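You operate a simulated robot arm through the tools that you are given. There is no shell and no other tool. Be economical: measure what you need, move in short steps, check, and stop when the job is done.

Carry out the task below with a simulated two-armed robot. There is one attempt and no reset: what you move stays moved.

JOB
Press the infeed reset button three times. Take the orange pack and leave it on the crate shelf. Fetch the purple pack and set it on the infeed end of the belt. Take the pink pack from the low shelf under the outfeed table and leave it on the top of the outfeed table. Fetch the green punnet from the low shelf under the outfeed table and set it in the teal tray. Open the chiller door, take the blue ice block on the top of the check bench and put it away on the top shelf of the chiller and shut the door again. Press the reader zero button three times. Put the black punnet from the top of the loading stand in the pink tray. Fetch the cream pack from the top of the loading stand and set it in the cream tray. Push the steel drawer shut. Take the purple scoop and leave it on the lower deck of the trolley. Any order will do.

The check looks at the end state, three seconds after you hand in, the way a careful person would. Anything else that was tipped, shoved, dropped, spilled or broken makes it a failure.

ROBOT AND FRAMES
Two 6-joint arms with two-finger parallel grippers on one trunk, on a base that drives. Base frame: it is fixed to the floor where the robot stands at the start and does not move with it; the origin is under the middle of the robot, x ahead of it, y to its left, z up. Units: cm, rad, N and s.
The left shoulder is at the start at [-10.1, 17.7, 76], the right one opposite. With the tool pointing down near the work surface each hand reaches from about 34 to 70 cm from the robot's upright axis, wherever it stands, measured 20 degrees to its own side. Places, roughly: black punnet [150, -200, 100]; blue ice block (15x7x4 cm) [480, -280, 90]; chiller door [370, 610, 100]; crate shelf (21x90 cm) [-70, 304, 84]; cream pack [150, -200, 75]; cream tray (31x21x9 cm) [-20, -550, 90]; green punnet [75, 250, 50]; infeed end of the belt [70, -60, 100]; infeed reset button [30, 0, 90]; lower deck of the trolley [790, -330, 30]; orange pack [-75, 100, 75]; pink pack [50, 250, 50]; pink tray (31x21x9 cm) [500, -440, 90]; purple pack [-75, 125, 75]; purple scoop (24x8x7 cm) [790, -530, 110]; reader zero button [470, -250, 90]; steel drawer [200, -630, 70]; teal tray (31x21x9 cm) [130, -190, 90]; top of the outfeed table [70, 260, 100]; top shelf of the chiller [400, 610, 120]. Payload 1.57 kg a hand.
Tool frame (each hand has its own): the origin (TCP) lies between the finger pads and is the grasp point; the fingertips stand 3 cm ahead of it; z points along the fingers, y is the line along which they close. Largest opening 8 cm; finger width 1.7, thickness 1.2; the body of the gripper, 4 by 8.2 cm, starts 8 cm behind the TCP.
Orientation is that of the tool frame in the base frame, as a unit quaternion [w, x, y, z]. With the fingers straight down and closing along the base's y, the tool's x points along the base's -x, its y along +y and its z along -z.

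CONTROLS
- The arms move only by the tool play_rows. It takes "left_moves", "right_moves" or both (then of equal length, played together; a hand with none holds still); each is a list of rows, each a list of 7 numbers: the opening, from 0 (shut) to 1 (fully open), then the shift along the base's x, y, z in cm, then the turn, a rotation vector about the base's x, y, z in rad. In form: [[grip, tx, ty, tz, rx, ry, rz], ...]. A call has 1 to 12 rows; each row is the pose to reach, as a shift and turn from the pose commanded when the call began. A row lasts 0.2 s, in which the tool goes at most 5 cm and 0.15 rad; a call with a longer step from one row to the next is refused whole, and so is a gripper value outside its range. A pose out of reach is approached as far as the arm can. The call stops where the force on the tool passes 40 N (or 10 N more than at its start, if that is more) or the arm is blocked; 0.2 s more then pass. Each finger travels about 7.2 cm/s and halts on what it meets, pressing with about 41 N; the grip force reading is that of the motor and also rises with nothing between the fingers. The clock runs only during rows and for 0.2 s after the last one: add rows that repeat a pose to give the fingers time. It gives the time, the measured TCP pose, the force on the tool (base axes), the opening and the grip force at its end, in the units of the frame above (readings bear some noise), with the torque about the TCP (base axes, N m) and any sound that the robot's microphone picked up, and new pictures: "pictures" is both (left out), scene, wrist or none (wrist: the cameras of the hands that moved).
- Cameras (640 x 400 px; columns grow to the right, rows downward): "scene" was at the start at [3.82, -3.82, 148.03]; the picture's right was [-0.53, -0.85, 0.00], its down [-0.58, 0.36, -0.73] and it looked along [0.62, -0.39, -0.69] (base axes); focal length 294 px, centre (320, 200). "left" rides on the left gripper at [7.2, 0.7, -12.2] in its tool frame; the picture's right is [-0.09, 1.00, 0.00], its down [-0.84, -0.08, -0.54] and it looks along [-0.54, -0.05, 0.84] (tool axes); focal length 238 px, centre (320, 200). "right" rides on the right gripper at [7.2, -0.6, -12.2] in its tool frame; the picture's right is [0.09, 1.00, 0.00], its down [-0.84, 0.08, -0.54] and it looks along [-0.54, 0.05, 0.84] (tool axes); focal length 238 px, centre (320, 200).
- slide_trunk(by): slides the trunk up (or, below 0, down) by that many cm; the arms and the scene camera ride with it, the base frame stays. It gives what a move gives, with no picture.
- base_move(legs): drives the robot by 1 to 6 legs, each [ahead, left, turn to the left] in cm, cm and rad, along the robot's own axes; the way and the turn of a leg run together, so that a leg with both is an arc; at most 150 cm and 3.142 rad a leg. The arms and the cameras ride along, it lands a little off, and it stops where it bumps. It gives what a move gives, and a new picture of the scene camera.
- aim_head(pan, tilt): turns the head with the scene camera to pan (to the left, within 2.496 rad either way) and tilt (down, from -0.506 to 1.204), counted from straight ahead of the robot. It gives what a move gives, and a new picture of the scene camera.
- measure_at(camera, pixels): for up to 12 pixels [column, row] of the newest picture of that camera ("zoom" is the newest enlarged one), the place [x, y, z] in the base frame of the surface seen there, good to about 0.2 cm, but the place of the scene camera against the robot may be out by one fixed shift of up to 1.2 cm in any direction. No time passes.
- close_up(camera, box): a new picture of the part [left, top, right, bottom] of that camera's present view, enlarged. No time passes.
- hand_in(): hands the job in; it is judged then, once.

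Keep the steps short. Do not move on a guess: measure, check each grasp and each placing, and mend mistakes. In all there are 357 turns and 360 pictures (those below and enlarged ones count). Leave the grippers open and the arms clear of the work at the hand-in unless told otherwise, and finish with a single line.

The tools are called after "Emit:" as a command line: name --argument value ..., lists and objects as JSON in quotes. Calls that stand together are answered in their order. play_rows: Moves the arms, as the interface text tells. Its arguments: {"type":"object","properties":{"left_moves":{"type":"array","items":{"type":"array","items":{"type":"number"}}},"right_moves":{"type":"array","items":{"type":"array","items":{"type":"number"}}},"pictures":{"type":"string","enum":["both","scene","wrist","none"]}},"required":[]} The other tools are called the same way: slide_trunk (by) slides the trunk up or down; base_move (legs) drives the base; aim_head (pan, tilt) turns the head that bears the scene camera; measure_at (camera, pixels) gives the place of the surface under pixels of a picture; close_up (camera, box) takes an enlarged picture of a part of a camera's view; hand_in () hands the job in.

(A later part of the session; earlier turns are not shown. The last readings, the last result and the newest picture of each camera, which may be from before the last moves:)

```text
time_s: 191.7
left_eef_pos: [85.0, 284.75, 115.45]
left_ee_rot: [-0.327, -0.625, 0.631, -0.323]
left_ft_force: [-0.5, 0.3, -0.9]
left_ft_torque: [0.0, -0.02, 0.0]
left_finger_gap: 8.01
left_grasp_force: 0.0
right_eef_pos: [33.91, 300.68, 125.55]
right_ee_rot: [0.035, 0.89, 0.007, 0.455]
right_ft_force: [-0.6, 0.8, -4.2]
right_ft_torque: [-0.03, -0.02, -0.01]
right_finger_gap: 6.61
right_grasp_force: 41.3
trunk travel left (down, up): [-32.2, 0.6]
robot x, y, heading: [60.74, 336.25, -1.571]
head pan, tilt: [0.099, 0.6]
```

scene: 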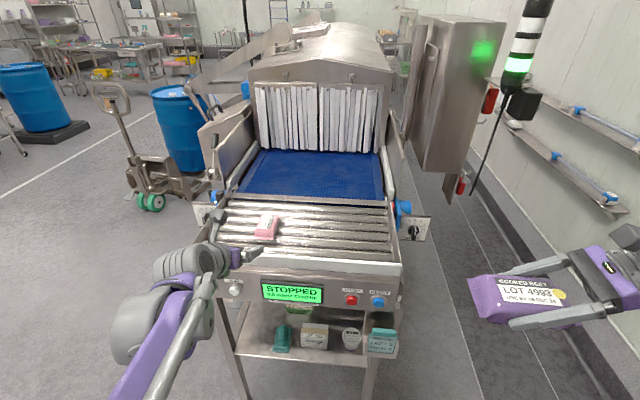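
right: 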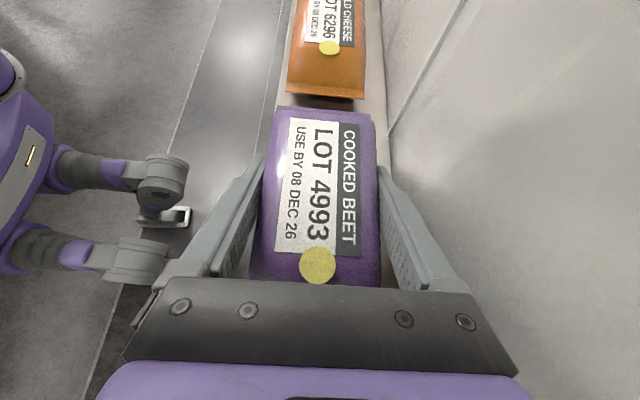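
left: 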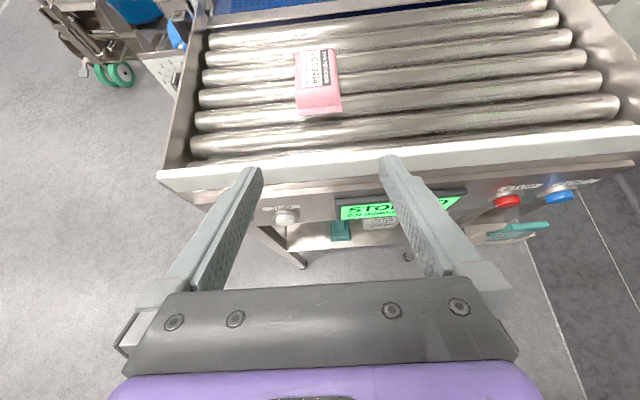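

Pink pack sits on the rollers. Next the green punnet: from the -x side with the robot turned slightly right. Back off, lower the trunk, turn and drive round.

Emit:
base_move --legs '[[-28, 0, 0]]'

Emit:
slide_trunk --by -32

Emit:
base_move --legs '[[0, 0, 1.57], [-84, 0, 0], [0, -132, 0]]'

```text
time_s: 193.6
left_eef_pos: [84.82, 311.98, 115.28]
left_ee_rot: [-0.326, -0.625, 0.631, -0.323]
left_ft_force: [0.5, 0.2, 0.2]
left_ft_torque: [-0.03, 0.04, 0.04]
left_finger_gap: 7.98
left_grasp_force: 0.0
right_eef_pos: [33.99, 327.99, 125.35]
right_ee_rot: [0.034, 0.889, 0.007, 0.456]
right_ft_force: [0.2, -0.1, -4.3]
right_ft_torque: [-0.01, 0.0, -0.02]
right_finger_gap: 6.55
right_grasp_force: 41.4
trunk travel left (down, up): [-32.2, 0.6]
robot x, y, heading: [60.55, 363.59, -1.574]
head pan, tilt: [0.099, 0.6]
```

scene: 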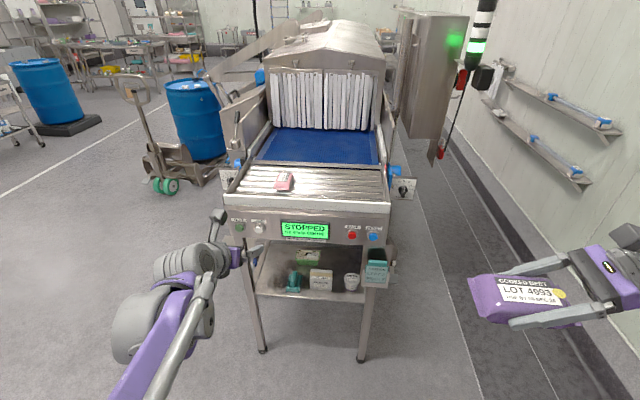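

```text
time_s: 196.8
left_eef_pos: [84.94, 312.08, 83.5]
left_ee_rot: [-0.326, -0.625, 0.631, -0.323]
left_ft_force: [0.1, -0.7, 0.4]
left_ft_torque: [0.0, 0.0, 0.0]
left_finger_gap: 8.0
left_grasp_force: 0.1
right_eef_pos: [33.99, 328.16, 93.42]
right_ee_rot: [0.035, 0.889, 0.006, 0.457]
right_ft_force: [-0.5, -0.5, -3.4]
right_ft_torque: [-0.02, -0.01, 0.03]
right_finger_gap: 6.6
right_grasp_force: 40.6
trunk travel left (down, up): [-0.2, 32.6]
robot x, y, heading: [60.71, 363.62, -1.579]
head pan, tilt: [0.099, 0.6]
```

```text
time_s: 216.1
left_eef_pos: [28.61, 258.18, 83.37]
left_ee_rot: [0.008, 0.888, -0.016, 0.459]
left_ft_force: [0.5, 0.1, 0.2]
left_ft_torque: [0.02, 0.0, -0.02]
left_finger_gap: 7.99
left_grasp_force: 0.1
right_eef_pos: [11.13, 207.66, 93.43]
right_ee_rot: [-0.294, 0.632, 0.626, 0.35]
right_ft_force: [-0.3, 0.7, -3.5]
right_ft_torque: [0.01, 0.01, 0.05]
right_finger_gap: 6.55
right_grasp_force: 40.8
trunk travel left (down, up): [-0.2, 32.6]
robot x, y, heading: [-23.72, 235.6, -0.032]
head pan, tilt: [0.099, 0.6]
```

scene: 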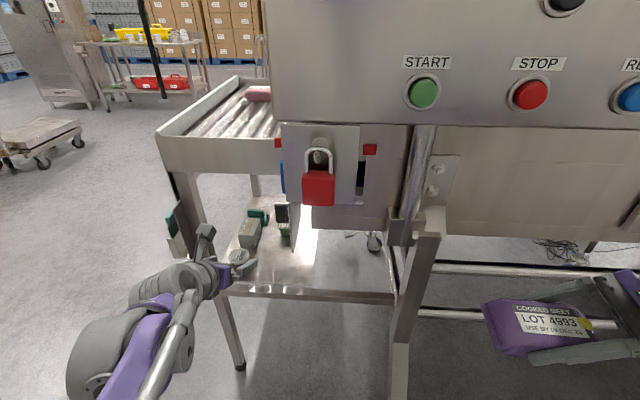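

Lower the left hand 20 cm first (to pass under the knob plate), and measure that plate.

Emit:
measure_at --camera "scene" --pixels '[[282, 213], [291, 245], [288, 232], [318, 190], [320, 215], [300, 225]]'

Emit:
play_rows --left_moves '[[1, 0, 1, -4, 0, 0, 0], [1, 0, 2, -8, 0, 0, 0], [1, 0, 3, -12, 0, 0, 0], [1, 0, 4, -16, 0, 0, 0], [1, 0, 5, -20, 0, 0, 0]]' --pictures "none"

```text
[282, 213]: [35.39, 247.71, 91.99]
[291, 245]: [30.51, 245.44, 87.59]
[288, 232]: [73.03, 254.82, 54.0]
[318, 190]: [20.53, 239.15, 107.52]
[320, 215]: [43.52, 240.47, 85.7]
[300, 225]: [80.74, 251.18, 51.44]
```

```text
time_s: 217.3
left_eef_pos: [28.67, 263.07, 63.52]
left_ee_rot: [0.008, 0.889, -0.016, 0.459]
left_ft_force: [-1.1, 0.0, 0.3]
left_ft_torque: [-0.01, 0.02, 0.03]
left_finger_gap: 8.0
left_grasp_force: 0.1
right_eef_pos: [11.23, 207.59, 93.38]
right_ee_rot: [-0.294, 0.632, 0.625, 0.351]
right_ft_force: [0.5, 0.2, -3.9]
right_ft_torque: [0.01, 0.0, 0.0]
right_finger_gap: 6.58
right_grasp_force: 41.3
trunk travel left (down, up): [-0.2, 32.6]
robot x, y, heading: [-23.6, 235.22, -0.028]
head pan, tilt: [0.099, 0.6]
```

Emit:
base_move --legs '[[6, 0, -0.25]]'

Emit:
close_up --camera "left" --box '[0, 0, 640, 400]'

```text
time_s: 218.6
left_eef_pos: [39.8, 248.6, 63.64]
left_ee_rot: [0.064, 0.879, -0.125, 0.455]
left_ft_force: [-0.2, 0.5, -0.4]
left_ft_torque: [-0.01, 0.03, -0.01]
left_finger_gap: 7.99
left_grasp_force: 0.0
right_eef_pos: [9.64, 199.07, 93.45]
right_ee_rot: [-0.249, 0.704, 0.544, 0.384]
right_ft_force: [-0.3, -0.2, -3.5]
right_ft_torque: [-0.04, 0.03, 0.01]
right_finger_gap: 6.57
right_grasp_force: 41.5
trunk travel left (down, up): [-0.2, 32.6]
robot x, y, heading: [-17.52, 234.2, -0.277]
head pan, tilt: [0.099, 0.6]
```

scene: 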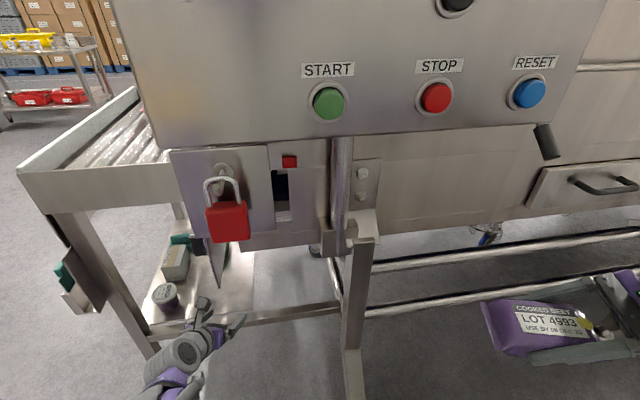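

```text
1.00 times, centred on (320, 200) of left (not enlarged: the box is as wide or as high as the picture)
```

zoom: 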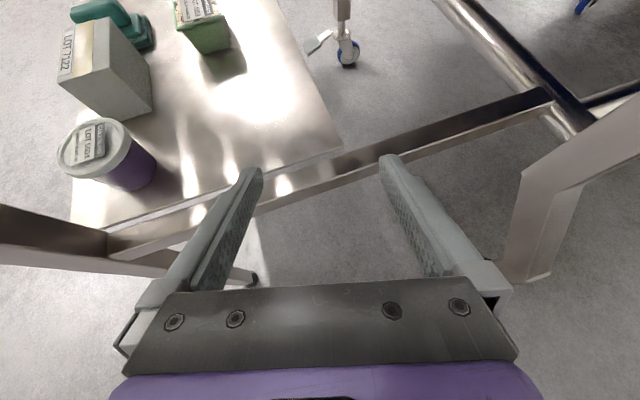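

Yaw the tool to +x and move forward for a close measurement of the punnet.

Emit:
play_rows --left_moves '[[1, 3, 1.5, 0, 0, 0, 0.06], [1, 6, 3, 0, 0, 0, 0.12], [1, 9, 4.5, 0, 0, 0, 0.18], [1, 12, 6, 0, 0, 0, 0.24], [1, 15, 6.4, 0, 0, 0, 0.28], [1, 18, 6.4, 0, 0, 0, 0.28]]' --pictures "wrist"

```text
time_s: 219.9
left_eef_pos: [57.64, 255.15, 63.35]
left_ee_rot: [0.0, 0.888, -0.001, 0.459]
left_ft_force: [0.1, 0.0, -0.5]
left_ft_torque: [0.0, -0.01, -0.02]
left_finger_gap: 7.99
left_grasp_force: 0.0
right_eef_pos: [9.37, 199.23, 93.31]
right_ee_rot: [-0.249, 0.704, 0.543, 0.384]
right_ft_force: [0.1, 0.3, -3.1]
right_ft_torque: [0.03, 0.0, 0.02]
right_finger_gap: 6.58
right_grasp_force: 41.3
trunk travel left (down, up): [-0.2, 32.6]
robot x, y, heading: [-17.39, 234.14, -0.277]
head pan, tilt: [0.099, 0.6]
```

left: 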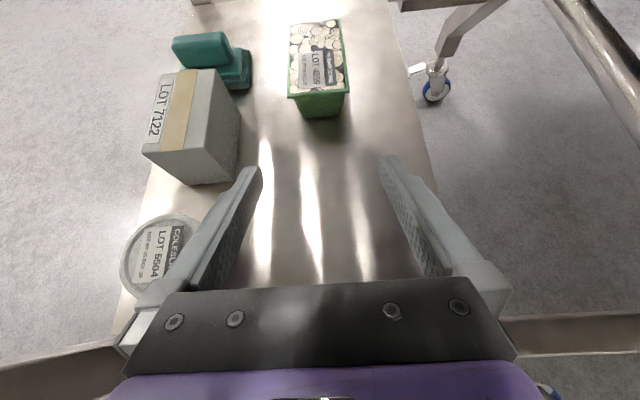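

Emit:
measure_at --camera "left" --pixels '[[290, 94], [349, 92], [292, 25], [338, 21], [318, 60], [302, 116], [343, 114], [320, 97], [320, 115], [320, 135]]'

```text
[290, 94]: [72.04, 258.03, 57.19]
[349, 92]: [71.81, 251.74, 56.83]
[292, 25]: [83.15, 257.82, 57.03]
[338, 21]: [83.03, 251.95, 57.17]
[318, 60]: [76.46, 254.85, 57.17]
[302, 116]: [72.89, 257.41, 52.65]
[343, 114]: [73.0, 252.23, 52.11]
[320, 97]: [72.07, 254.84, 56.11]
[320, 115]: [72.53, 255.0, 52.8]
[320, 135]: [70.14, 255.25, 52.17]
```

Punnet: x 71.9–83.1, y 251.7–258, z 52–57.2. Move in and grasp it across its width.

Emit:
play_rows --left_moves '[[1, 4, -0.2, 0, 0, 0, 0], [1, 8, -0.2, -1, 0, 0, 0], [1, 12, -0.2, -3, 0, 0, 0], [1, 15.5, -0.2, -5.3, 0, 0, 0], [1, 18.8, -0.2, -7.6, 0, 0, 0], [1, 18.8, -0.2, -7.6, 0, 0, 0]]' --pictures "wrist"

```text
time_s: 221.3
left_eef_pos: [75.35, 255.06, 56.04]
left_ee_rot: [0.001, 0.888, -0.002, 0.46]
left_ft_force: [0.5, -0.7, -0.5]
left_ft_torque: [-0.03, -0.01, 0.01]
left_finger_gap: 7.99
left_grasp_force: 0.0
left hand out of reach, approached as far as the arm can: row 5, 6
right_eef_pos: [9.44, 199.08, 93.45]
right_ee_rot: [-0.248, 0.704, 0.543, 0.384]
right_ft_force: [0.8, -0.1, -4.0]
right_ft_torque: [0.02, 0.06, -0.01]
right_finger_gap: 6.59
right_grasp_force: 41.0
trunk travel left (down, up): [-0.2, 32.6]
robot x, y, heading: [-17.53, 234.46, -0.276]
head pan, tilt: [0.099, 0.6]
```

left: 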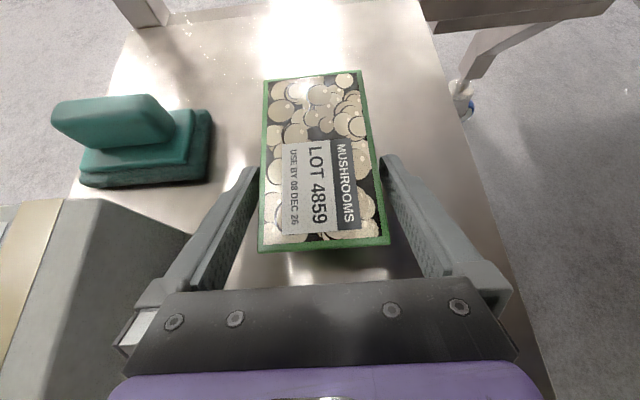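

Reach limit is 2 cm short of centre; nudge the base 2 cm in +x.

Emit:
base_move --legs '[[1.9, 0.5, 0]]'

Emit:
play_rows --left_moves '[[1, 0, 0, -0.2, 0, 0, 0], [0.5, 0, 0, -0.2, 0, 0, 0], [0.2, 0, 0, -0.2, 0, 0, 0], [0, 0, 0, -0.2, 0, 0, 0], [0, 0, 0, -0.2, 0, 0, 0], [0, 0, 0, 1.5, 0, 0, 0], [0, 0, 0, 4, 0, 0, 0]]' --pictures "wrist"

```text
time_s: 222.1
left_eef_pos: [77.27, 255.09, 56.02]
left_ee_rot: [0.001, 0.888, -0.002, 0.46]
left_ft_force: [-0.1, 0.3, 1.6]
left_ft_torque: [-0.02, 0.03, 0.02]
left_finger_gap: 7.98
left_grasp_force: 0.1
right_eef_pos: [11.4, 199.02, 93.35]
right_ee_rot: [-0.249, 0.704, 0.543, 0.383]
right_ft_force: [-0.4, 0.2, -4.8]
right_ft_torque: [0.01, 0.01, 0.02]
right_finger_gap: 6.57
right_grasp_force: 40.9
trunk travel left (down, up): [-0.2, 32.6]
robot x, y, heading: [-15.65, 234.43, -0.275]
head pan, tilt: [0.099, 0.6]
```

scene: 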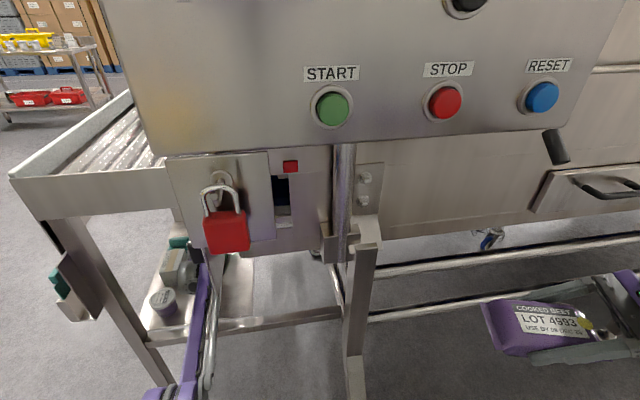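

```text
time_s: 223.7
left_eef_pos: [77.21, 255.06, 60.25]
left_ee_rot: [0.001, 0.888, -0.001, 0.46]
left_ft_force: [-0.4, 0.6, -2.1]
left_ft_torque: [-0.02, 0.01, 0.0]
left_finger_gap: 6.77
left_grasp_force: 40.9
right_eef_pos: [11.38, 199.11, 93.38]
right_ee_rot: [-0.249, 0.704, 0.543, 0.385]
right_ft_force: [0.5, 0.2, -3.3]
right_ft_torque: [0.01, -0.03, 0.03]
right_finger_gap: 6.59
right_grasp_force: 41.2
trunk travel left (down, up): [-0.2, 32.6]
robot x, y, heading: [-16.23, 234.31, -0.273]
head pan, tilt: [0.099, 0.6]
```

left: 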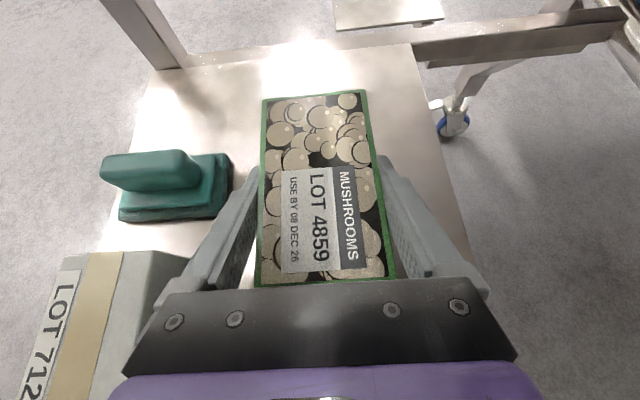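

Held. Back straight out.

Emit:
play_rows --left_moves '[[0, -4, 0, 1, 0, 0, 0], [0, -8, 0, 2, 0, 0, 0], [0, -12, 0, 3, 0, 0, 0], [0, -16, 0, 4, 0, 0, 0], [0, -20, 0, 5, 0, 0, 0], [0, -24, 0, 5, 0, 0, 0], [0, -28, 0, 5, 0, 0, 0], [0, -32, 0, 5, 0, 0, 0], [0, -36, 0, 5, 0, 0, 0], [0, -40, 1, 5, 0, 0, 0], [0, -43, 3, 5, 0, 0, 0]]' --pictures "scene"

```text
time_s: 226.1
left_eef_pos: [34.49, 258.07, 65.07]
left_ee_rot: [0.001, 0.888, -0.002, 0.461]
left_ft_force: [0.7, 0.0, -1.3]
left_ft_torque: [-0.03, 0.01, -0.03]
left_finger_gap: 6.75
left_grasp_force: 40.9
right_eef_pos: [11.4, 199.17, 93.25]
right_ee_rot: [-0.25, 0.703, 0.544, 0.384]
right_ft_force: [0.2, -0.3, -4.2]
right_ft_torque: [0.01, 0.02, 0.02]
right_finger_gap: 6.58
right_grasp_force: 41.6
trunk travel left (down, up): [-0.2, 32.6]
robot x, y, heading: [-15.57, 234.19, -0.275]
head pan, tilt: [0.099, 0.6]
```

scene: 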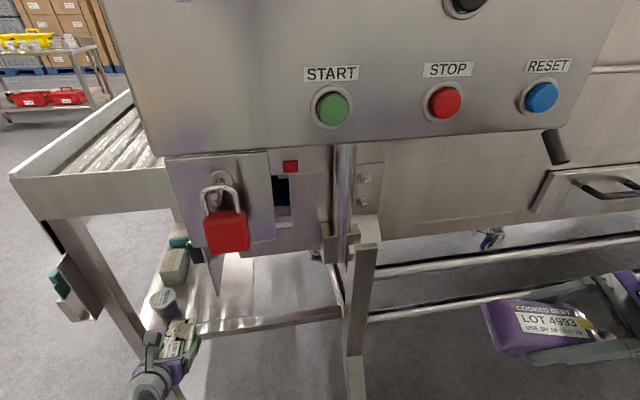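

Both hands loaded. Square up, back to x≈-33 and drive south along the aisle toward the infeed.

Emit:
base_move --legs '[[-17, 0, 0], [0, 0, 0.275], [0, -145, 0]]'

Emit:
aim_head --pan -1.2 --tilt 0.5

```text
time_s: 241.2
left_eef_pos: [11.49, 128.16, 65.11]
left_ee_rot: [-0.068, 0.878, 0.13, 0.455]
left_ft_force: [0.3, 0.3, -2.1]
left_ft_torque: [0.0, 0.0, -0.01]
left_finger_gap: 6.76
left_grasp_force: 41.1
right_eef_pos: [6.74, 65.08, 93.4]
right_ee_rot: [-0.303, 0.615, 0.642, 0.343]
right_ft_force: [0.2, 0.5, -3.5]
right_ft_torque: [0.01, -0.03, 0.0]
right_finger_gap: 6.58
right_grasp_force: 41.5
trunk travel left (down, up): [-0.2, 32.6]
robot x, y, heading: [-29.65, 90.51, 0.03]
head pan, tilt: [0.099, 0.6]
```

scene: 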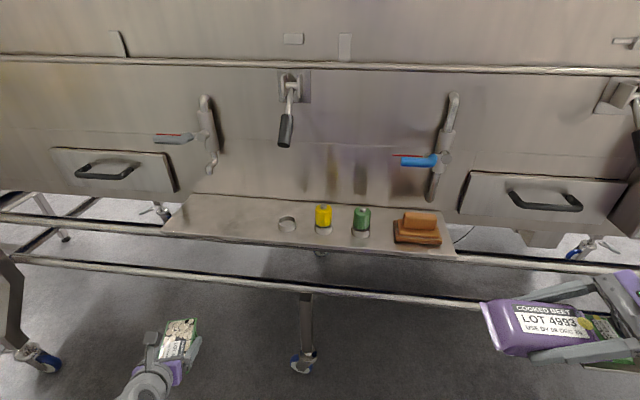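

```text
time_s: 242.7
left_eef_pos: [11.52, 128.14, 65.06]
left_ee_rot: [-0.067, 0.878, 0.131, 0.455]
left_ft_force: [-0.1, -0.6, -1.9]
left_ft_torque: [-0.02, 0.03, 0.02]
left_finger_gap: 6.77
left_grasp_force: 40.9
right_eef_pos: [6.78, 65.0, 93.4]
right_ee_rot: [-0.304, 0.614, 0.643, 0.342]
right_ft_force: [0.0, -0.7, -4.1]
right_ft_torque: [0.0, 0.01, 0.02]
right_finger_gap: 6.57
right_grasp_force: 41.1
trunk travel left (down, up): [-0.2, 32.6]
robot x, y, heading: [-29.83, 90.32, 0.024]
head pan, tilt: [-1.201, 0.499]
```

scene: 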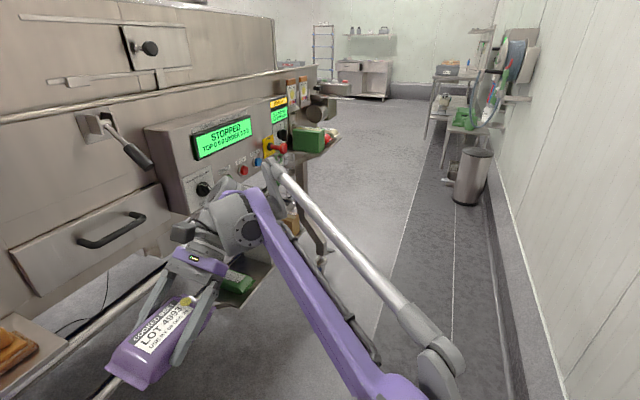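

Emit:
measure_at --camera "scene" --pixels '[[310, 140], [340, 140], [235, 290], [470, 195], [445, 130], [300, 215], [330, 105], [235, 270], [335, 90], [300, 245]]'

```text
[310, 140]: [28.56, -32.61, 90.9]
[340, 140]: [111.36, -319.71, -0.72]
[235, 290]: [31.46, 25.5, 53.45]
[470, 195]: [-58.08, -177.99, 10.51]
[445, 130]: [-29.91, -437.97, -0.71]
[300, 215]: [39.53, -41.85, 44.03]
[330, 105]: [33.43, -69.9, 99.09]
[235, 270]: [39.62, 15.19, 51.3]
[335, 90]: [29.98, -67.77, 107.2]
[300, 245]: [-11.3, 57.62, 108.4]
```

Clear. Drive on right 150 cm (straightening heading by -0.03), then look at the infeed.

Emit:
base_move --legs '[[0, -75, -0.03], [0, -75, 0]]'

Emit:
aim_head --pan -0.3 --tilt 0.5

```text
time_s: 256.3
left_eef_pos: [13.82, -22.3, 65.0]
left_ee_rot: [-0.062, 0.88, 0.12, 0.456]
left_ft_force: [-0.6, 0.0, -2.8]
left_ft_torque: [0.02, 0.02, -0.01]
left_finger_gap: 6.75
left_grasp_force: 41.0
right_eef_pos: [7.54, -85.28, 93.34]
right_ee_rot: [-0.299, 0.623, 0.635, 0.347]
right_ft_force: [0.2, -0.2, -3.7]
right_ft_torque: [0.01, 0.02, 0.02]
right_finger_gap: 6.58
right_grasp_force: 40.4
trunk travel left (down, up): [-0.2, 32.6]
robot x, y, heading: [-27.91, -58.37, 0.004]
head pan, tilt: [-1.201, 0.499]
```

scene: 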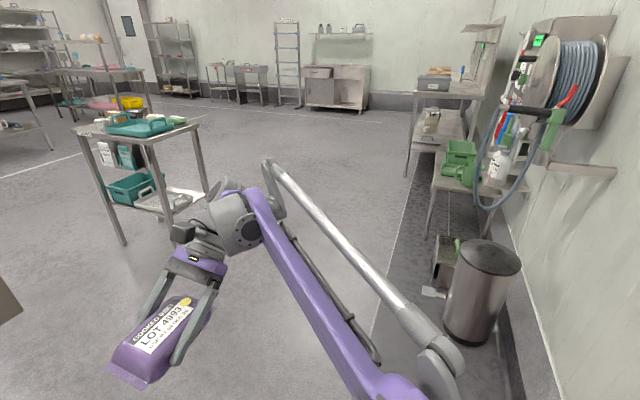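

```text
time_s: 257.5
left_eef_pos: [13.86, -22.37, 65.06]
left_ee_rot: [-0.061, 0.88, 0.119, 0.456]
left_ft_force: [0.1, -0.1, -1.5]
left_ft_torque: [0.03, 0.0, -0.01]
left_finger_gap: 6.75
left_grasp_force: 41.1
right_eef_pos: [7.56, -85.28, 93.39]
right_ee_rot: [-0.299, 0.623, 0.634, 0.347]
right_ft_force: [-0.6, -0.1, -3.8]
right_ft_torque: [0.0, -0.02, 0.04]
right_finger_gap: 6.57
right_grasp_force: 41.3
trunk travel left (down, up): [-0.2, 32.6]
robot x, y, heading: [-28.14, -58.65, -0.0]
head pan, tilt: [-0.3, 0.499]
```

scene: 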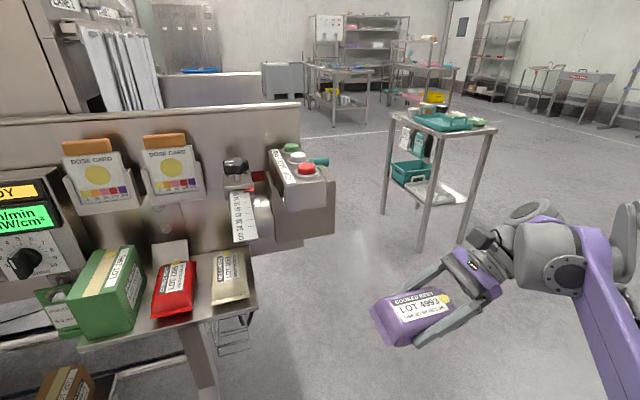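

Emit:
measure_at --camera "scene" --pixels '[[200, 108], [290, 104], [320, 160], [305, 170], [330, 225], [250, 75], [300, 240], [440, 122], [430, 135], [487, 128], [385, 115], [232, 250]]'

Emit:
slide_trunk --by 32

Emit:
aim_head --pan -0.15 --tilt 0.5

```text
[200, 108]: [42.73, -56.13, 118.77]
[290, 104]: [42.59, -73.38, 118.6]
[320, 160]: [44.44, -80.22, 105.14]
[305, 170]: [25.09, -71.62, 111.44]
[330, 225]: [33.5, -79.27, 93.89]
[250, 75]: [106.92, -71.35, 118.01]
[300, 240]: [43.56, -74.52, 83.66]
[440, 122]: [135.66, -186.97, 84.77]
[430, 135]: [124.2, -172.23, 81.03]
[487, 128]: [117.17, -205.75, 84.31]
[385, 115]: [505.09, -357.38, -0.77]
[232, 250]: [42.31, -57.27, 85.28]
```

```text
time_s: 260.6
left_eef_pos: [13.74, -22.32, 96.94]
left_ee_rot: [-0.061, 0.88, 0.119, 0.455]
left_ft_force: [1.0, -0.6, -1.0]
left_ft_torque: [0.0, 0.0, 0.01]
left_finger_gap: 6.75
left_grasp_force: 41.2
right_eef_pos: [7.55, -85.35, 125.38]
right_ee_rot: [-0.297, 0.624, 0.635, 0.346]
right_ft_force: [-0.6, 0.3, -3.6]
right_ft_torque: [0.0, 0.0, -0.01]
right_finger_gap: 6.58
right_grasp_force: 40.9
trunk travel left (down, up): [-32.2, 0.6]
robot x, y, heading: [-28.41, -59.1, 0.003]
head pan, tilt: [-0.3, 0.499]
```

```text
time_s: 261.3
left_eef_pos: [13.76, -22.29, 97.13]
left_ee_rot: [-0.061, 0.88, 0.119, 0.456]
left_ft_force: [0.2, 0.3, -1.2]
left_ft_torque: [0.02, -0.02, 0.01]
left_finger_gap: 6.73
left_grasp_force: 41.0
right_eef_pos: [7.52, -85.21, 125.29]
right_ee_rot: [-0.299, 0.623, 0.634, 0.347]
right_ft_force: [-0.8, 0.0, -4.0]
right_ft_torque: [0.05, 0.0, 0.01]
right_finger_gap: 6.58
right_grasp_force: 40.7
trunk travel left (down, up): [-32.2, 0.6]
robot x, y, heading: [-28.02, -58.25, 0.004]
head pan, tilt: [-0.15, 0.499]
```

scene: 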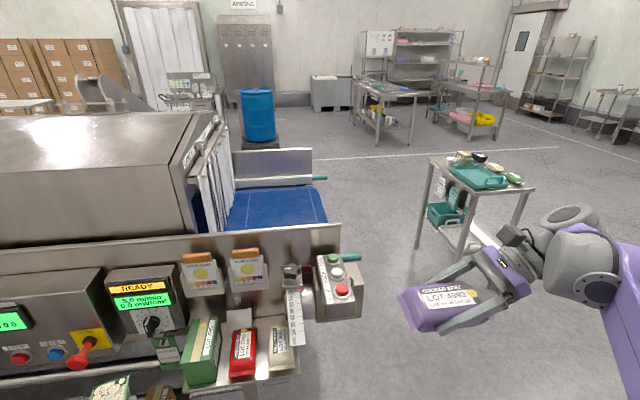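

Emit:
measure_at --camera "scene" --pixels '[[280, 205], [325, 215], [300, 190], [250, 215], [310, 182], [280, 222], [318, 178], [345, 256], [240, 200], [318, 219]]'

Emit:
close_up --camera "scene" --box '[180, 120, 380, 320]'

```text
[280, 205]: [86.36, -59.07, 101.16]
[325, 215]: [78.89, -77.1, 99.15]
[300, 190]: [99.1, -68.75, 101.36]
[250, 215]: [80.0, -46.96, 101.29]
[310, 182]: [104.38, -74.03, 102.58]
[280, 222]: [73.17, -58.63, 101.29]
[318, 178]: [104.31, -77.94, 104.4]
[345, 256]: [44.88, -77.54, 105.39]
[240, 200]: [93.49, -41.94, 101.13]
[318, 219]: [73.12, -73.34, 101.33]
```

```text
2.00 times, centred on (280, 220) of scene
```

zoom: 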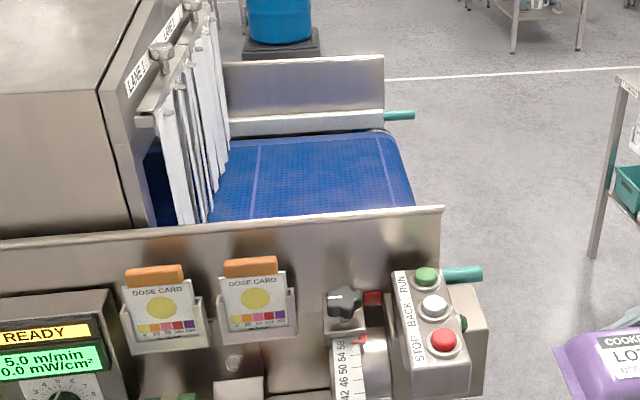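

Belt surface z≈102 between y -42 and -75, open at its south end, guards on both sides. I'll come from the south facing +y: drive right 82, ahead 78, turn left 90°.

Emit:
base_move --legs '[[0, -84, 0], [78, 0, 0], [0, 0, 1.57]]'

Emit:
aim_head --pan -0.2 --tilt 0.5

```text
time_s: 274.9
left_eef_pos: [60.34, -84.79, 97.05]
left_ee_rot: [-0.21, 0.787, 0.413, 0.407]
left_ft_force: [-0.1, -9.1, 4.0]
left_ft_torque: [0.57, -0.02, -0.21]
left_finger_gap: 6.66
left_grasp_force: 40.7
right_eef_pos: [96.2, -136.45, 125.33]
right_ee_rot: [-0.4, 0.364, 0.811, 0.221]
right_ft_force: [0.2, -0.9, -4.7]
right_ft_torque: [0.01, 0.02, 0.02]
right_finger_gap: 6.58
right_grasp_force: 40.9
trunk travel left (down, up): [-32.2, 0.6]
robot x, y, heading: [51.68, -138.74, 0.705]
head pan, tilt: [-0.15, 0.499]
stopped in leg 3: the force on the tool passed its limit at 41 N (the readings are from after the stop); the commanded pose is now the measured one
```

scene: 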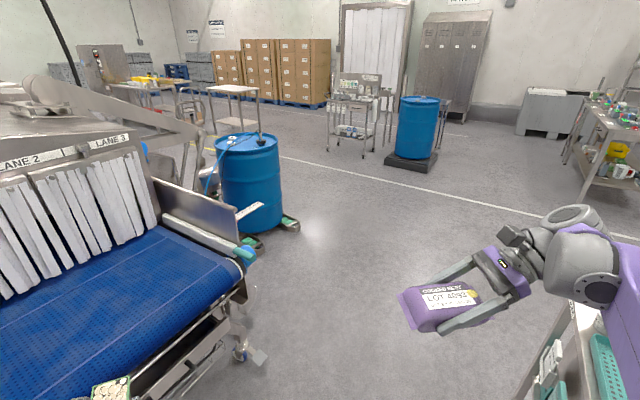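

```text
time_s: 275.5
left_eef_pos: [60.37, -84.84, 97.09]
left_ee_rot: [-0.21, 0.788, 0.413, 0.406]
left_ft_force: [-1.4, -11.1, 3.8]
left_ft_torque: [0.48, -0.04, 0.09]
left_finger_gap: 6.66
left_grasp_force: 40.9
right_eef_pos: [96.13, -136.3, 125.28]
right_ee_rot: [-0.4, 0.365, 0.811, 0.222]
right_ft_force: [0.8, -0.3, -4.4]
right_ft_torque: [0.01, 0.01, -0.05]
right_finger_gap: 6.6
right_grasp_force: 41.1
trunk travel left (down, up): [-32.2, 0.6]
robot x, y, heading: [51.73, -138.85, 0.705]
head pan, tilt: [-0.201, 0.499]
```

scene: 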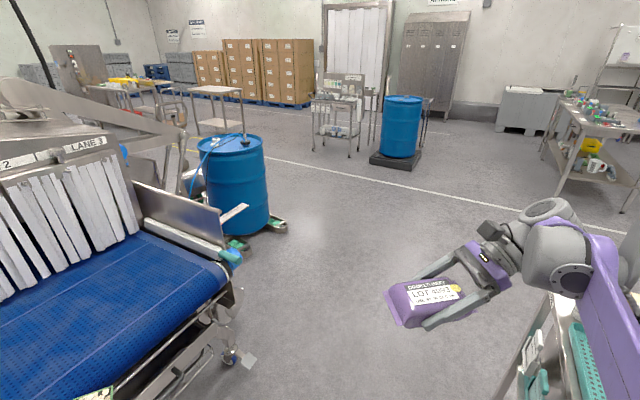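

The punnet brushed the belt end (left hand swept wide). Back straight south 20 cm and check the punnet.

Emit:
base_move --legs '[[-13, -15.2, 0]]'

Emit:
close_up --camera "left" --box '[0, 0, 640, 400]'

```text
time_s: 277.5
left_eef_pos: [60.75, -104.79, 96.92]
left_ee_rot: [-0.21, 0.788, 0.413, 0.405]
left_ft_force: [0.1, -0.2, -2.7]
left_ft_torque: [-0.02, 0.0, -0.01]
left_finger_gap: 6.7
left_grasp_force: 40.7
right_eef_pos: [96.41, -156.52, 125.38]
right_ee_rot: [-0.4, 0.367, 0.81, 0.223]
right_ft_force: [0.0, 0.4, -3.9]
right_ft_torque: [0.0, 0.01, 0.05]
right_finger_gap: 6.56
right_grasp_force: 41.1
trunk travel left (down, up): [-32.2, 0.6]
robot x, y, heading: [52.06, -159.67, 0.703]
head pan, tilt: [-0.201, 0.499]
```

scene: 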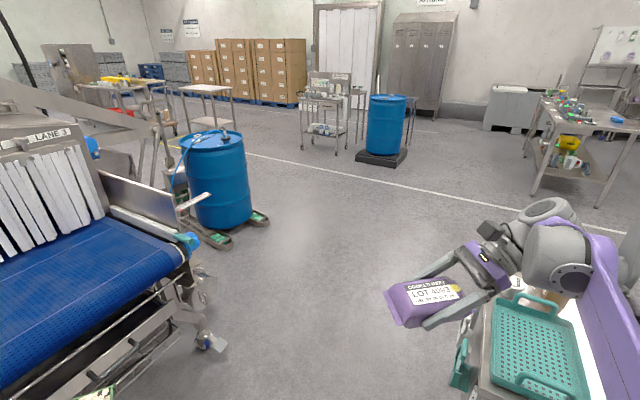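

```text
1.00 times, centred on (320, 200) of left (not enlarged: the box is as wide or as high as the picture)
```

zoom: 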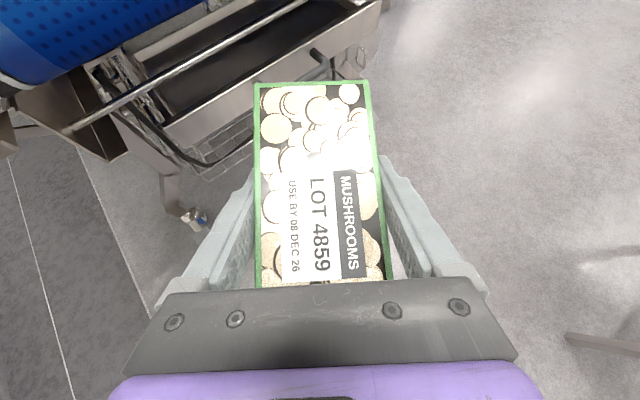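

Punnet is intact and still gripped. Finish the turn to face +y.

Emit:
base_move --legs '[[0, 0, 0.868]]'

```text
time_s: 280.1
left_eef_pos: [15.97, -117.37, 96.95]
left_ee_rot: [-0.36, 0.542, 0.705, 0.281]
left_ft_force: [-0.5, 0.2, -0.9]
left_ft_torque: [-0.01, 0.01, -0.03]
left_finger_gap: 6.67
left_grasp_force: 40.6
right_eef_pos: [78.54, -123.65, 125.47]
right_ee_rot: [-0.457, -0.007, 0.889, 0.034]
right_ft_force: [0.3, 0.1, -4.5]
right_ft_torque: [-0.03, 0.0, 0.0]
right_finger_gap: 6.57
right_grasp_force: 41.2
trunk travel left (down, up): [-32.2, 0.6]
robot x, y, heading: [51.96, -159.34, 1.571]
head pan, tilt: [-0.201, 0.499]
```

scene: 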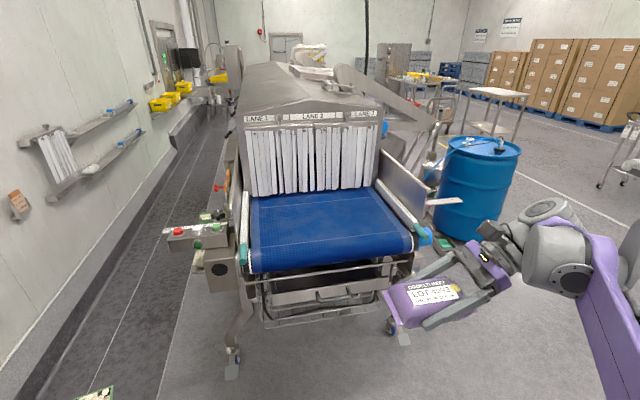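

Turn the right tool to point along +y while moving to (74,-106).

Emit:
play_rows --right_moves '[[0, 0, 1.5, 0, 0, 0, -0.13], [0, -1, 3, 0, 0, 0, -0.26], [0, -2, 4.5, 0, 0, 0, -0.39], [0, -3, 6, 0, 0, 0, -0.52], [0, -4, 7.5, 0, 0, 0, -0.65], [0, -5, 9, 0, 0, 0, -0.78], [0, -5, 10.5, 0, 0, 0, -0.91], [0, -5, 12, 0, 0, 0, -1.04], [0, -5, 13.5, 0, 0, 0, -1.17], [0, -5, 15, 0, 0, 0, -1.3], [0, -5, 16.5, 0, 0, 0, -1.43], [0, -5, 17.5, 0, 0, 0, -1.56]]' --pictures "both"

```text
time_s: 282.7
left_eef_pos: [16.0, -117.26, 96.84]
left_ee_rot: [-0.361, 0.542, 0.705, 0.281]
left_ft_force: [-0.6, 0.6, -1.7]
left_ft_torque: [0.01, 0.01, 0.0]
left_finger_gap: 6.7
left_grasp_force: 41.2
right_eef_pos: [73.51, -106.02, 125.3]
right_ee_rot: [-0.301, 0.619, 0.638, 0.345]
right_ft_force: [0.3, -0.3, -3.9]
right_ft_torque: [0.0, 0.02, 0.02]
right_finger_gap: 6.6
right_grasp_force: 40.6
trunk travel left (down, up): [-32.2, 0.6]
robot x, y, heading: [51.9, -159.06, 1.565]
head pan, tilt: [-0.201, 0.499]
```

scene: 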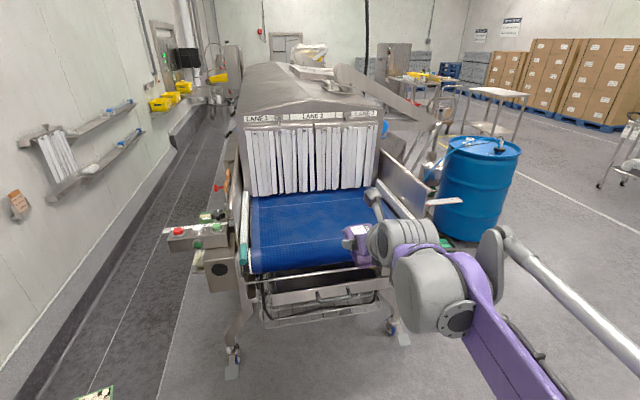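
right: 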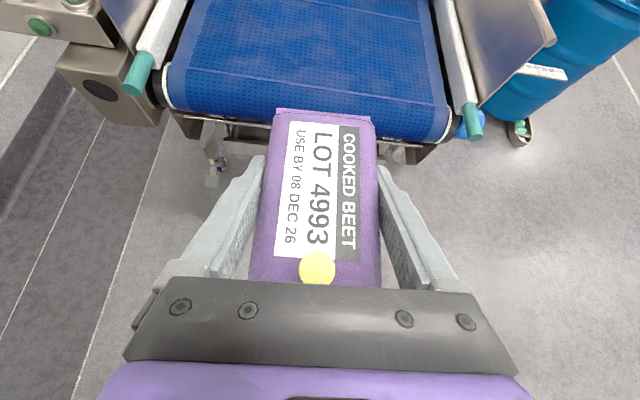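

Looking good. Measure belt height from the wrist, then drive ahead 18 cm.

Emit:
measure_at --camera "right" --pixels '[[320, 60], [320, 95], [200, 90], [430, 80], [300, 20], [145, 75], [470, 120]]'

Emit:
base_move --legs '[[18, 0, 0]]'

```text
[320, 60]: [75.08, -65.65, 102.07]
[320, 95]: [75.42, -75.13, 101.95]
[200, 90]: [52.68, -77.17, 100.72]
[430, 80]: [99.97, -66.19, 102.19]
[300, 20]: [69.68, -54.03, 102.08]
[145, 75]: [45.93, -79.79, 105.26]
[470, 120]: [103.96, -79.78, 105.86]
```

```text
time_s: 284.2
left_eef_pos: [16.03, -99.38, 96.75]
left_ee_rot: [-0.361, 0.541, 0.705, 0.281]
left_ft_force: [0.2, 0.4, -1.4]
left_ft_torque: [0.03, 0.01, 0.01]
left_finger_gap: 6.72
left_grasp_force: 40.9
right_eef_pos: [73.44, -88.33, 125.31]
right_ee_rot: [-0.3, 0.62, 0.638, 0.344]
right_ft_force: [0.7, 0.1, -5.1]
right_ft_torque: [-0.03, -0.01, -0.01]
right_finger_gap: 6.58
right_grasp_force: 41.3
trunk travel left (down, up): [-32.2, 0.6]
robot x, y, heading: [51.54, -141.38, 1.566]
head pan, tilt: [-0.201, 0.499]
```

scene: 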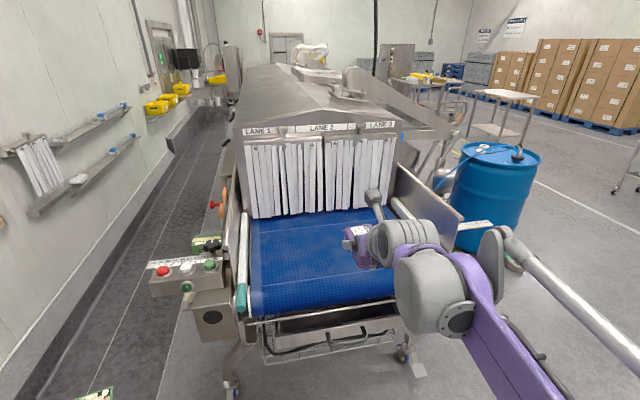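

Emit:
play_rows --right_moves '[[0, 0, 4, -1, 0, 0.034, -0.03], [0, 0, 8, -3, 0, 0.068, -0.05], [0, 0, 12, -5, 0, 0.068, -0.05], [0, 0, 16, -8, 0, 0.068, -0.05], [0, 0, 20, -11, 0, 0.068, -0.05], [0, 0, 23.5, -13.5, 0, 0.068, -0.05], [0, 0, 25.8, -16, 0, 0.068, -0.05], [0, 0, 25.8, -18, 0, 0.068, -0.05], [0, 0, 25.8, -19.2, 0, 0.068, -0.05]]' --pictures "both"

```text
time_s: 286.2
left_eef_pos: [15.93, -99.24, 96.91]
left_ee_rot: [-0.361, 0.542, 0.705, 0.281]
left_ft_force: [0.2, -0.4, -2.1]
left_ft_torque: [-0.01, -0.01, 0.0]
left_finger_gap: 6.72
left_grasp_force: 40.5
right_eef_pos: [75.66, -62.63, 106.14]
right_ee_rot: [-0.321, 0.638, 0.621, 0.324]
right_ft_force: [-0.3, -0.1, -4.2]
right_ft_torque: [0.01, -0.01, 0.03]
right_finger_gap: 6.58
right_grasp_force: 40.5
right hand out of reach, approached as far as the arm can: row 1, 2, 3, 4, 5, 6, 7, 8, 9
trunk travel left (down, up): [-32.2, 0.6]
robot x, y, heading: [52.08, -141.52, 1.575]
head pan, tilt: [-0.201, 0.499]
```

scene: 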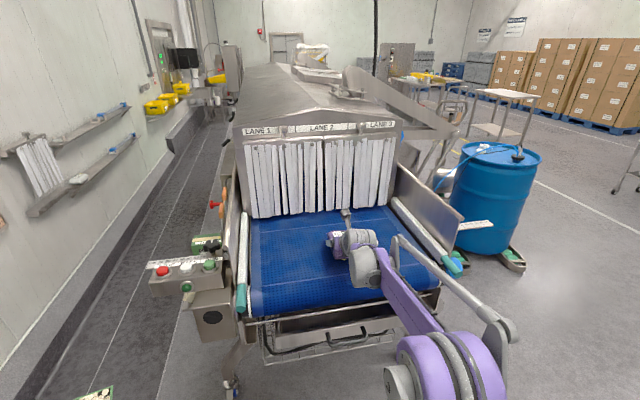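
right: 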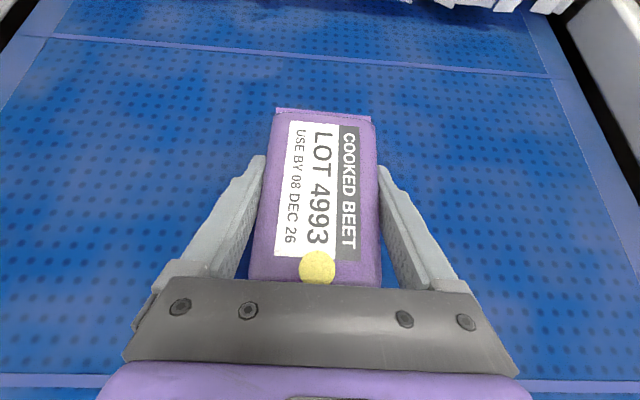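

Over the belt and level at 106.1; lower ~1.1 cm to contact.

Emit:
play_rows --right_moves '[[0, 0, 0, -0.4, 0, 0, 0], [0, 0, 0, -0.8, 0, 0, 0], [0, 0, 0, -1.1, 0, 0, 0]]' --pictures "none"

```text
time_s: 287.0
left_eef_pos: [16.04, -99.41, 96.88]
left_ee_rot: [-0.361, 0.541, 0.706, 0.281]
left_ft_force: [0.0, -0.3, -1.5]
left_ft_torque: [0.01, -0.01, -0.05]
left_finger_gap: 6.73
left_grasp_force: 41.2
right_eef_pos: [76.94, -62.88, 105.16]
right_ee_rot: [-0.317, 0.642, 0.616, 0.329]
right_ft_force: [0.8, 0.8, 3.7]
right_ft_torque: [0.34, -0.23, -0.02]
right_finger_gap: 6.58
right_grasp_force: 41.0
right hand out of reach, approached as far as the arm can: row 1, 2, 3
trunk travel left (down, up): [-32.2, 0.6]
robot x, y, heading: [51.84, -141.5, 1.569]
head pan, tilt: [-0.201, 0.499]
```

Contact. Release and back out along the tool axis.

Emit:
play_rows --right_moves '[[0.4, 0, 0, 0, 0, 0, 0], [0.9, 0, 0, 0, 0, 0, 0], [1, 0, 0, 0, 0, 0, 0], [1, 0, -2, 1.4, 0, 0, 0], [1, 0, -5, 3.5, 0, 0, 0], [1, 0, -9, 6.3, 0, 0, 0], [1, 0, -13, 9, 0, 0, 0], [1, 0, -17, 12, 0, 0, 0], [1, 0, -21, 15, 0, 0, 0], [1, 0, -25, 17, 0, 0, 0]]' --pictures "scene"

```text
time_s: 289.2
left_eef_pos: [16.03, -99.4, 96.98]
left_ee_rot: [-0.361, 0.541, 0.706, 0.28]
left_ft_force: [-0.2, -0.3, -1.7]
left_ft_torque: [0.0, -0.02, 0.01]
left_finger_gap: 6.71
left_grasp_force: 41.0
right_eef_pos: [77.28, -88.12, 121.92]
right_ee_rot: [-0.314, 0.647, 0.611, 0.332]
right_ft_force: [-0.6, 0.3, 0.4]
right_ft_torque: [0.01, 0.0, 0.03]
right_finger_gap: 7.98
right_grasp_force: 0.0
trunk travel left (down, up): [-32.2, 0.6]
robot x, y, heading: [51.71, -141.19, 1.571]
head pan, tilt: [-0.201, 0.499]
```

scene: 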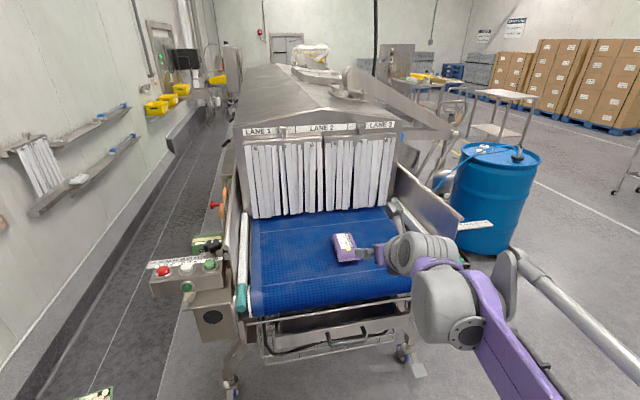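

Purple pack is on the belt. Now the loading stand: back 26 cm, then turn right to face +x.

Emit:
base_move --legs '[[-26, 0, 0], [0, 0, -1.57]]'

Emit:
aim_head --pan -0.2 --tilt 0.65

```text
time_s: 294.9
left_eef_pos: [94.17, -132.0, 96.9]
left_ee_rot: [-0.054, 0.882, 0.111, 0.454]
left_ft_force: [-0.3, 0.2, -1.7]
left_ft_torque: [0.0, 0.0, 0.01]
left_finger_gap: 6.69
left_grasp_force: 40.3
right_eef_pos: [105.04, -193.26, 121.95]
right_ee_rot: [0.015, 0.89, -0.03, 0.455]
right_ft_force: [0.6, -0.3, -0.1]
right_ft_torque: [0.0, 0.01, -0.03]
right_finger_gap: 8.02
right_grasp_force: 0.1
trunk travel left (down, up): [-32.2, 0.6]
robot x, y, heading: [51.9, -167.6, -0.015]
head pan, tilt: [-0.201, 0.499]
```

scene: 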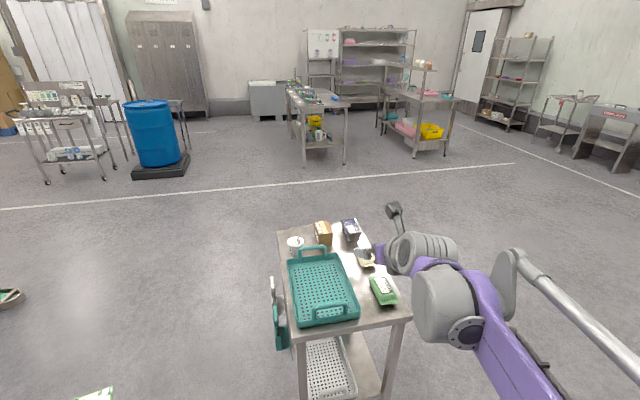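

```text
time_s: 295.6
left_eef_pos: [94.25, -132.01, 96.88]
left_ee_rot: [-0.055, 0.882, 0.112, 0.454]
left_ft_force: [0.4, 0.6, -2.1]
left_ft_torque: [0.04, 0.0, 0.01]
left_finger_gap: 6.72
left_grasp_force: 41.1
right_eef_pos: [104.91, -193.28, 121.98]
right_ee_rot: [0.015, 0.89, -0.029, 0.455]
right_ft_force: [0.8, 1.3, 0.4]
right_ft_torque: [0.01, 0.01, 0.01]
right_finger_gap: 8.0
right_grasp_force: 0.1
trunk travel left (down, up): [-32.2, 0.6]
robot x, y, heading: [51.92, -167.51, -0.009]
head pan, tilt: [-0.201, 0.649]
```

scene: 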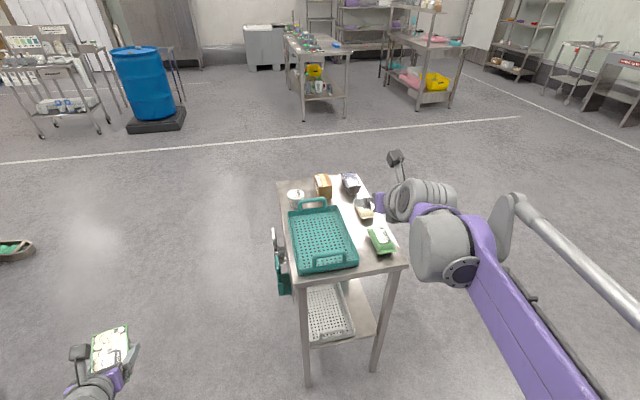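

Emit:
close_up --camera "scene" --box '[250, 160, 430, 300]'

Emit:
measure_at --camera "scene" --pixels '[[320, 235], [290, 212], [340, 205], [298, 270], [356, 262], [380, 240], [363, 210], [350, 183], [323, 184], [295, 197], [405, 262], [375, 225]]'

```text
2.86 times, centred on (340, 230) of scene
```

zoom: 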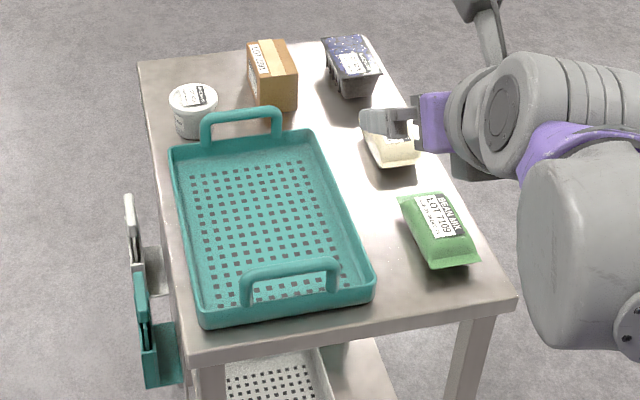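

```text
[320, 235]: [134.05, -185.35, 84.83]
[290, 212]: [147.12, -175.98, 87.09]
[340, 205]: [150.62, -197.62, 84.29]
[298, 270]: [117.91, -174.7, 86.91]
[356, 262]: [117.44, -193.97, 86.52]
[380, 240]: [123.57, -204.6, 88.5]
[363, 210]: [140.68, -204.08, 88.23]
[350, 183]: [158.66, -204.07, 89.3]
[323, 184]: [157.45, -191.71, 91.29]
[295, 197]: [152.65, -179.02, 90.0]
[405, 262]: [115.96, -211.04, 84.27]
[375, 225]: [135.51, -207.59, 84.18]
```

Teal tray spans x 117.5–148, y -175…-195, floor z≈85.5. Shift the base right 38 cm so the left shoulder lines up.

Emit:
base_move --legs '[[6, -38, 0]]'

Emit:
play_rows --left_moves '[[0, 1, -2, 1, 0, 0, -0.06], [0, 2, -5, 2, 0, 0, -0.12], [0, 3, -8, 3, 0, 0, -0.18], [0, 4, -11, 4, 0, 0, -0.23], [0, 6, -14, 5, 0, 0, -0.23]]' --pictures "both"

```text
time_s: 299.5
left_eef_pos: [99.68, -169.22, 96.91]
left_ee_rot: [-0.056, 0.882, 0.116, 0.453]
left_ft_force: [0.6, -0.3, -1.8]
left_ft_torque: [-0.03, -0.04, -0.01]
left_finger_gap: 6.69
left_grasp_force: 41.2
right_eef_pos: [111.0, -230.47, 121.97]
right_ee_rot: [0.012, 0.89, -0.025, 0.455]
right_ft_force: [0.8, -0.3, 0.2]
right_ft_torque: [0.0, 0.03, -0.01]
right_finger_gap: 7.98
right_grasp_force: 0.0
trunk travel left (down, up): [-32.2, 0.6]
robot x, y, heading: [57.94, -205.33, -0.001]
head pan, tilt: [-0.201, 0.649]
```

scene: 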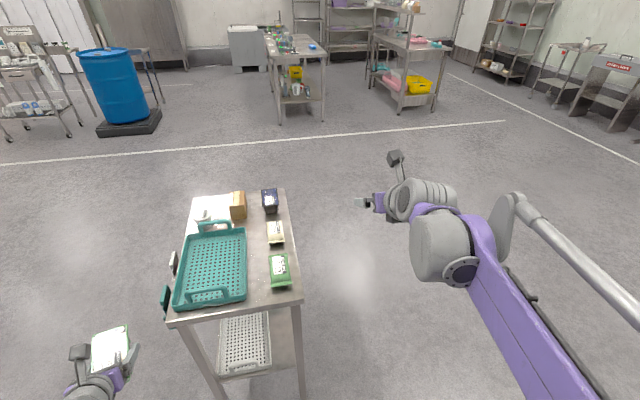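

```text
time_s: 300.7
left_eef_pos: [105.53, -183.3, 101.93]
left_ee_rot: [-0.005, 0.889, 0.014, 0.458]
left_ft_force: [0.3, -0.1, -2.1]
left_ft_torque: [0.01, 0.0, 0.01]
left_finger_gap: 6.7
left_grasp_force: 41.2
right_eef_pos: [111.06, -230.45, 121.88]
right_ee_rot: [0.013, 0.89, -0.025, 0.455]
right_ft_force: [0.4, 0.7, -0.9]
right_ft_torque: [0.03, 0.0, 0.02]
right_finger_gap: 7.99
right_grasp_force: 0.1
trunk travel left (down, up): [-32.2, 0.6]
robot x, y, heading: [57.49, -204.91, -0.001]
head pan, tilt: [-0.201, 0.649]
```

scene: 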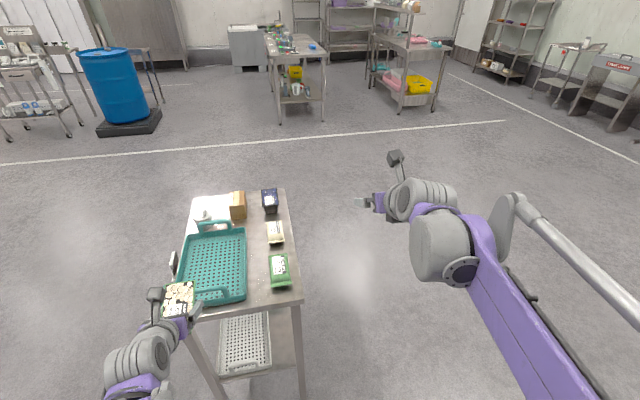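
left: 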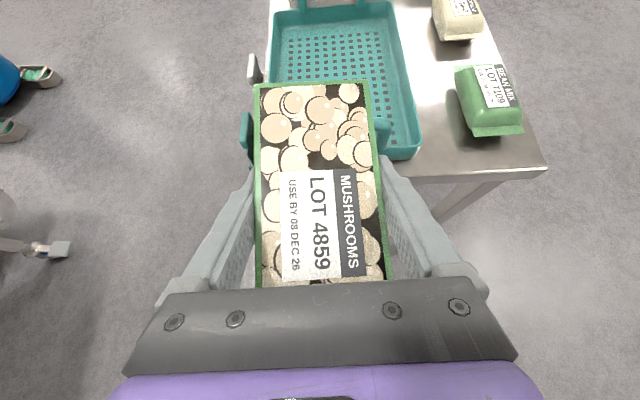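

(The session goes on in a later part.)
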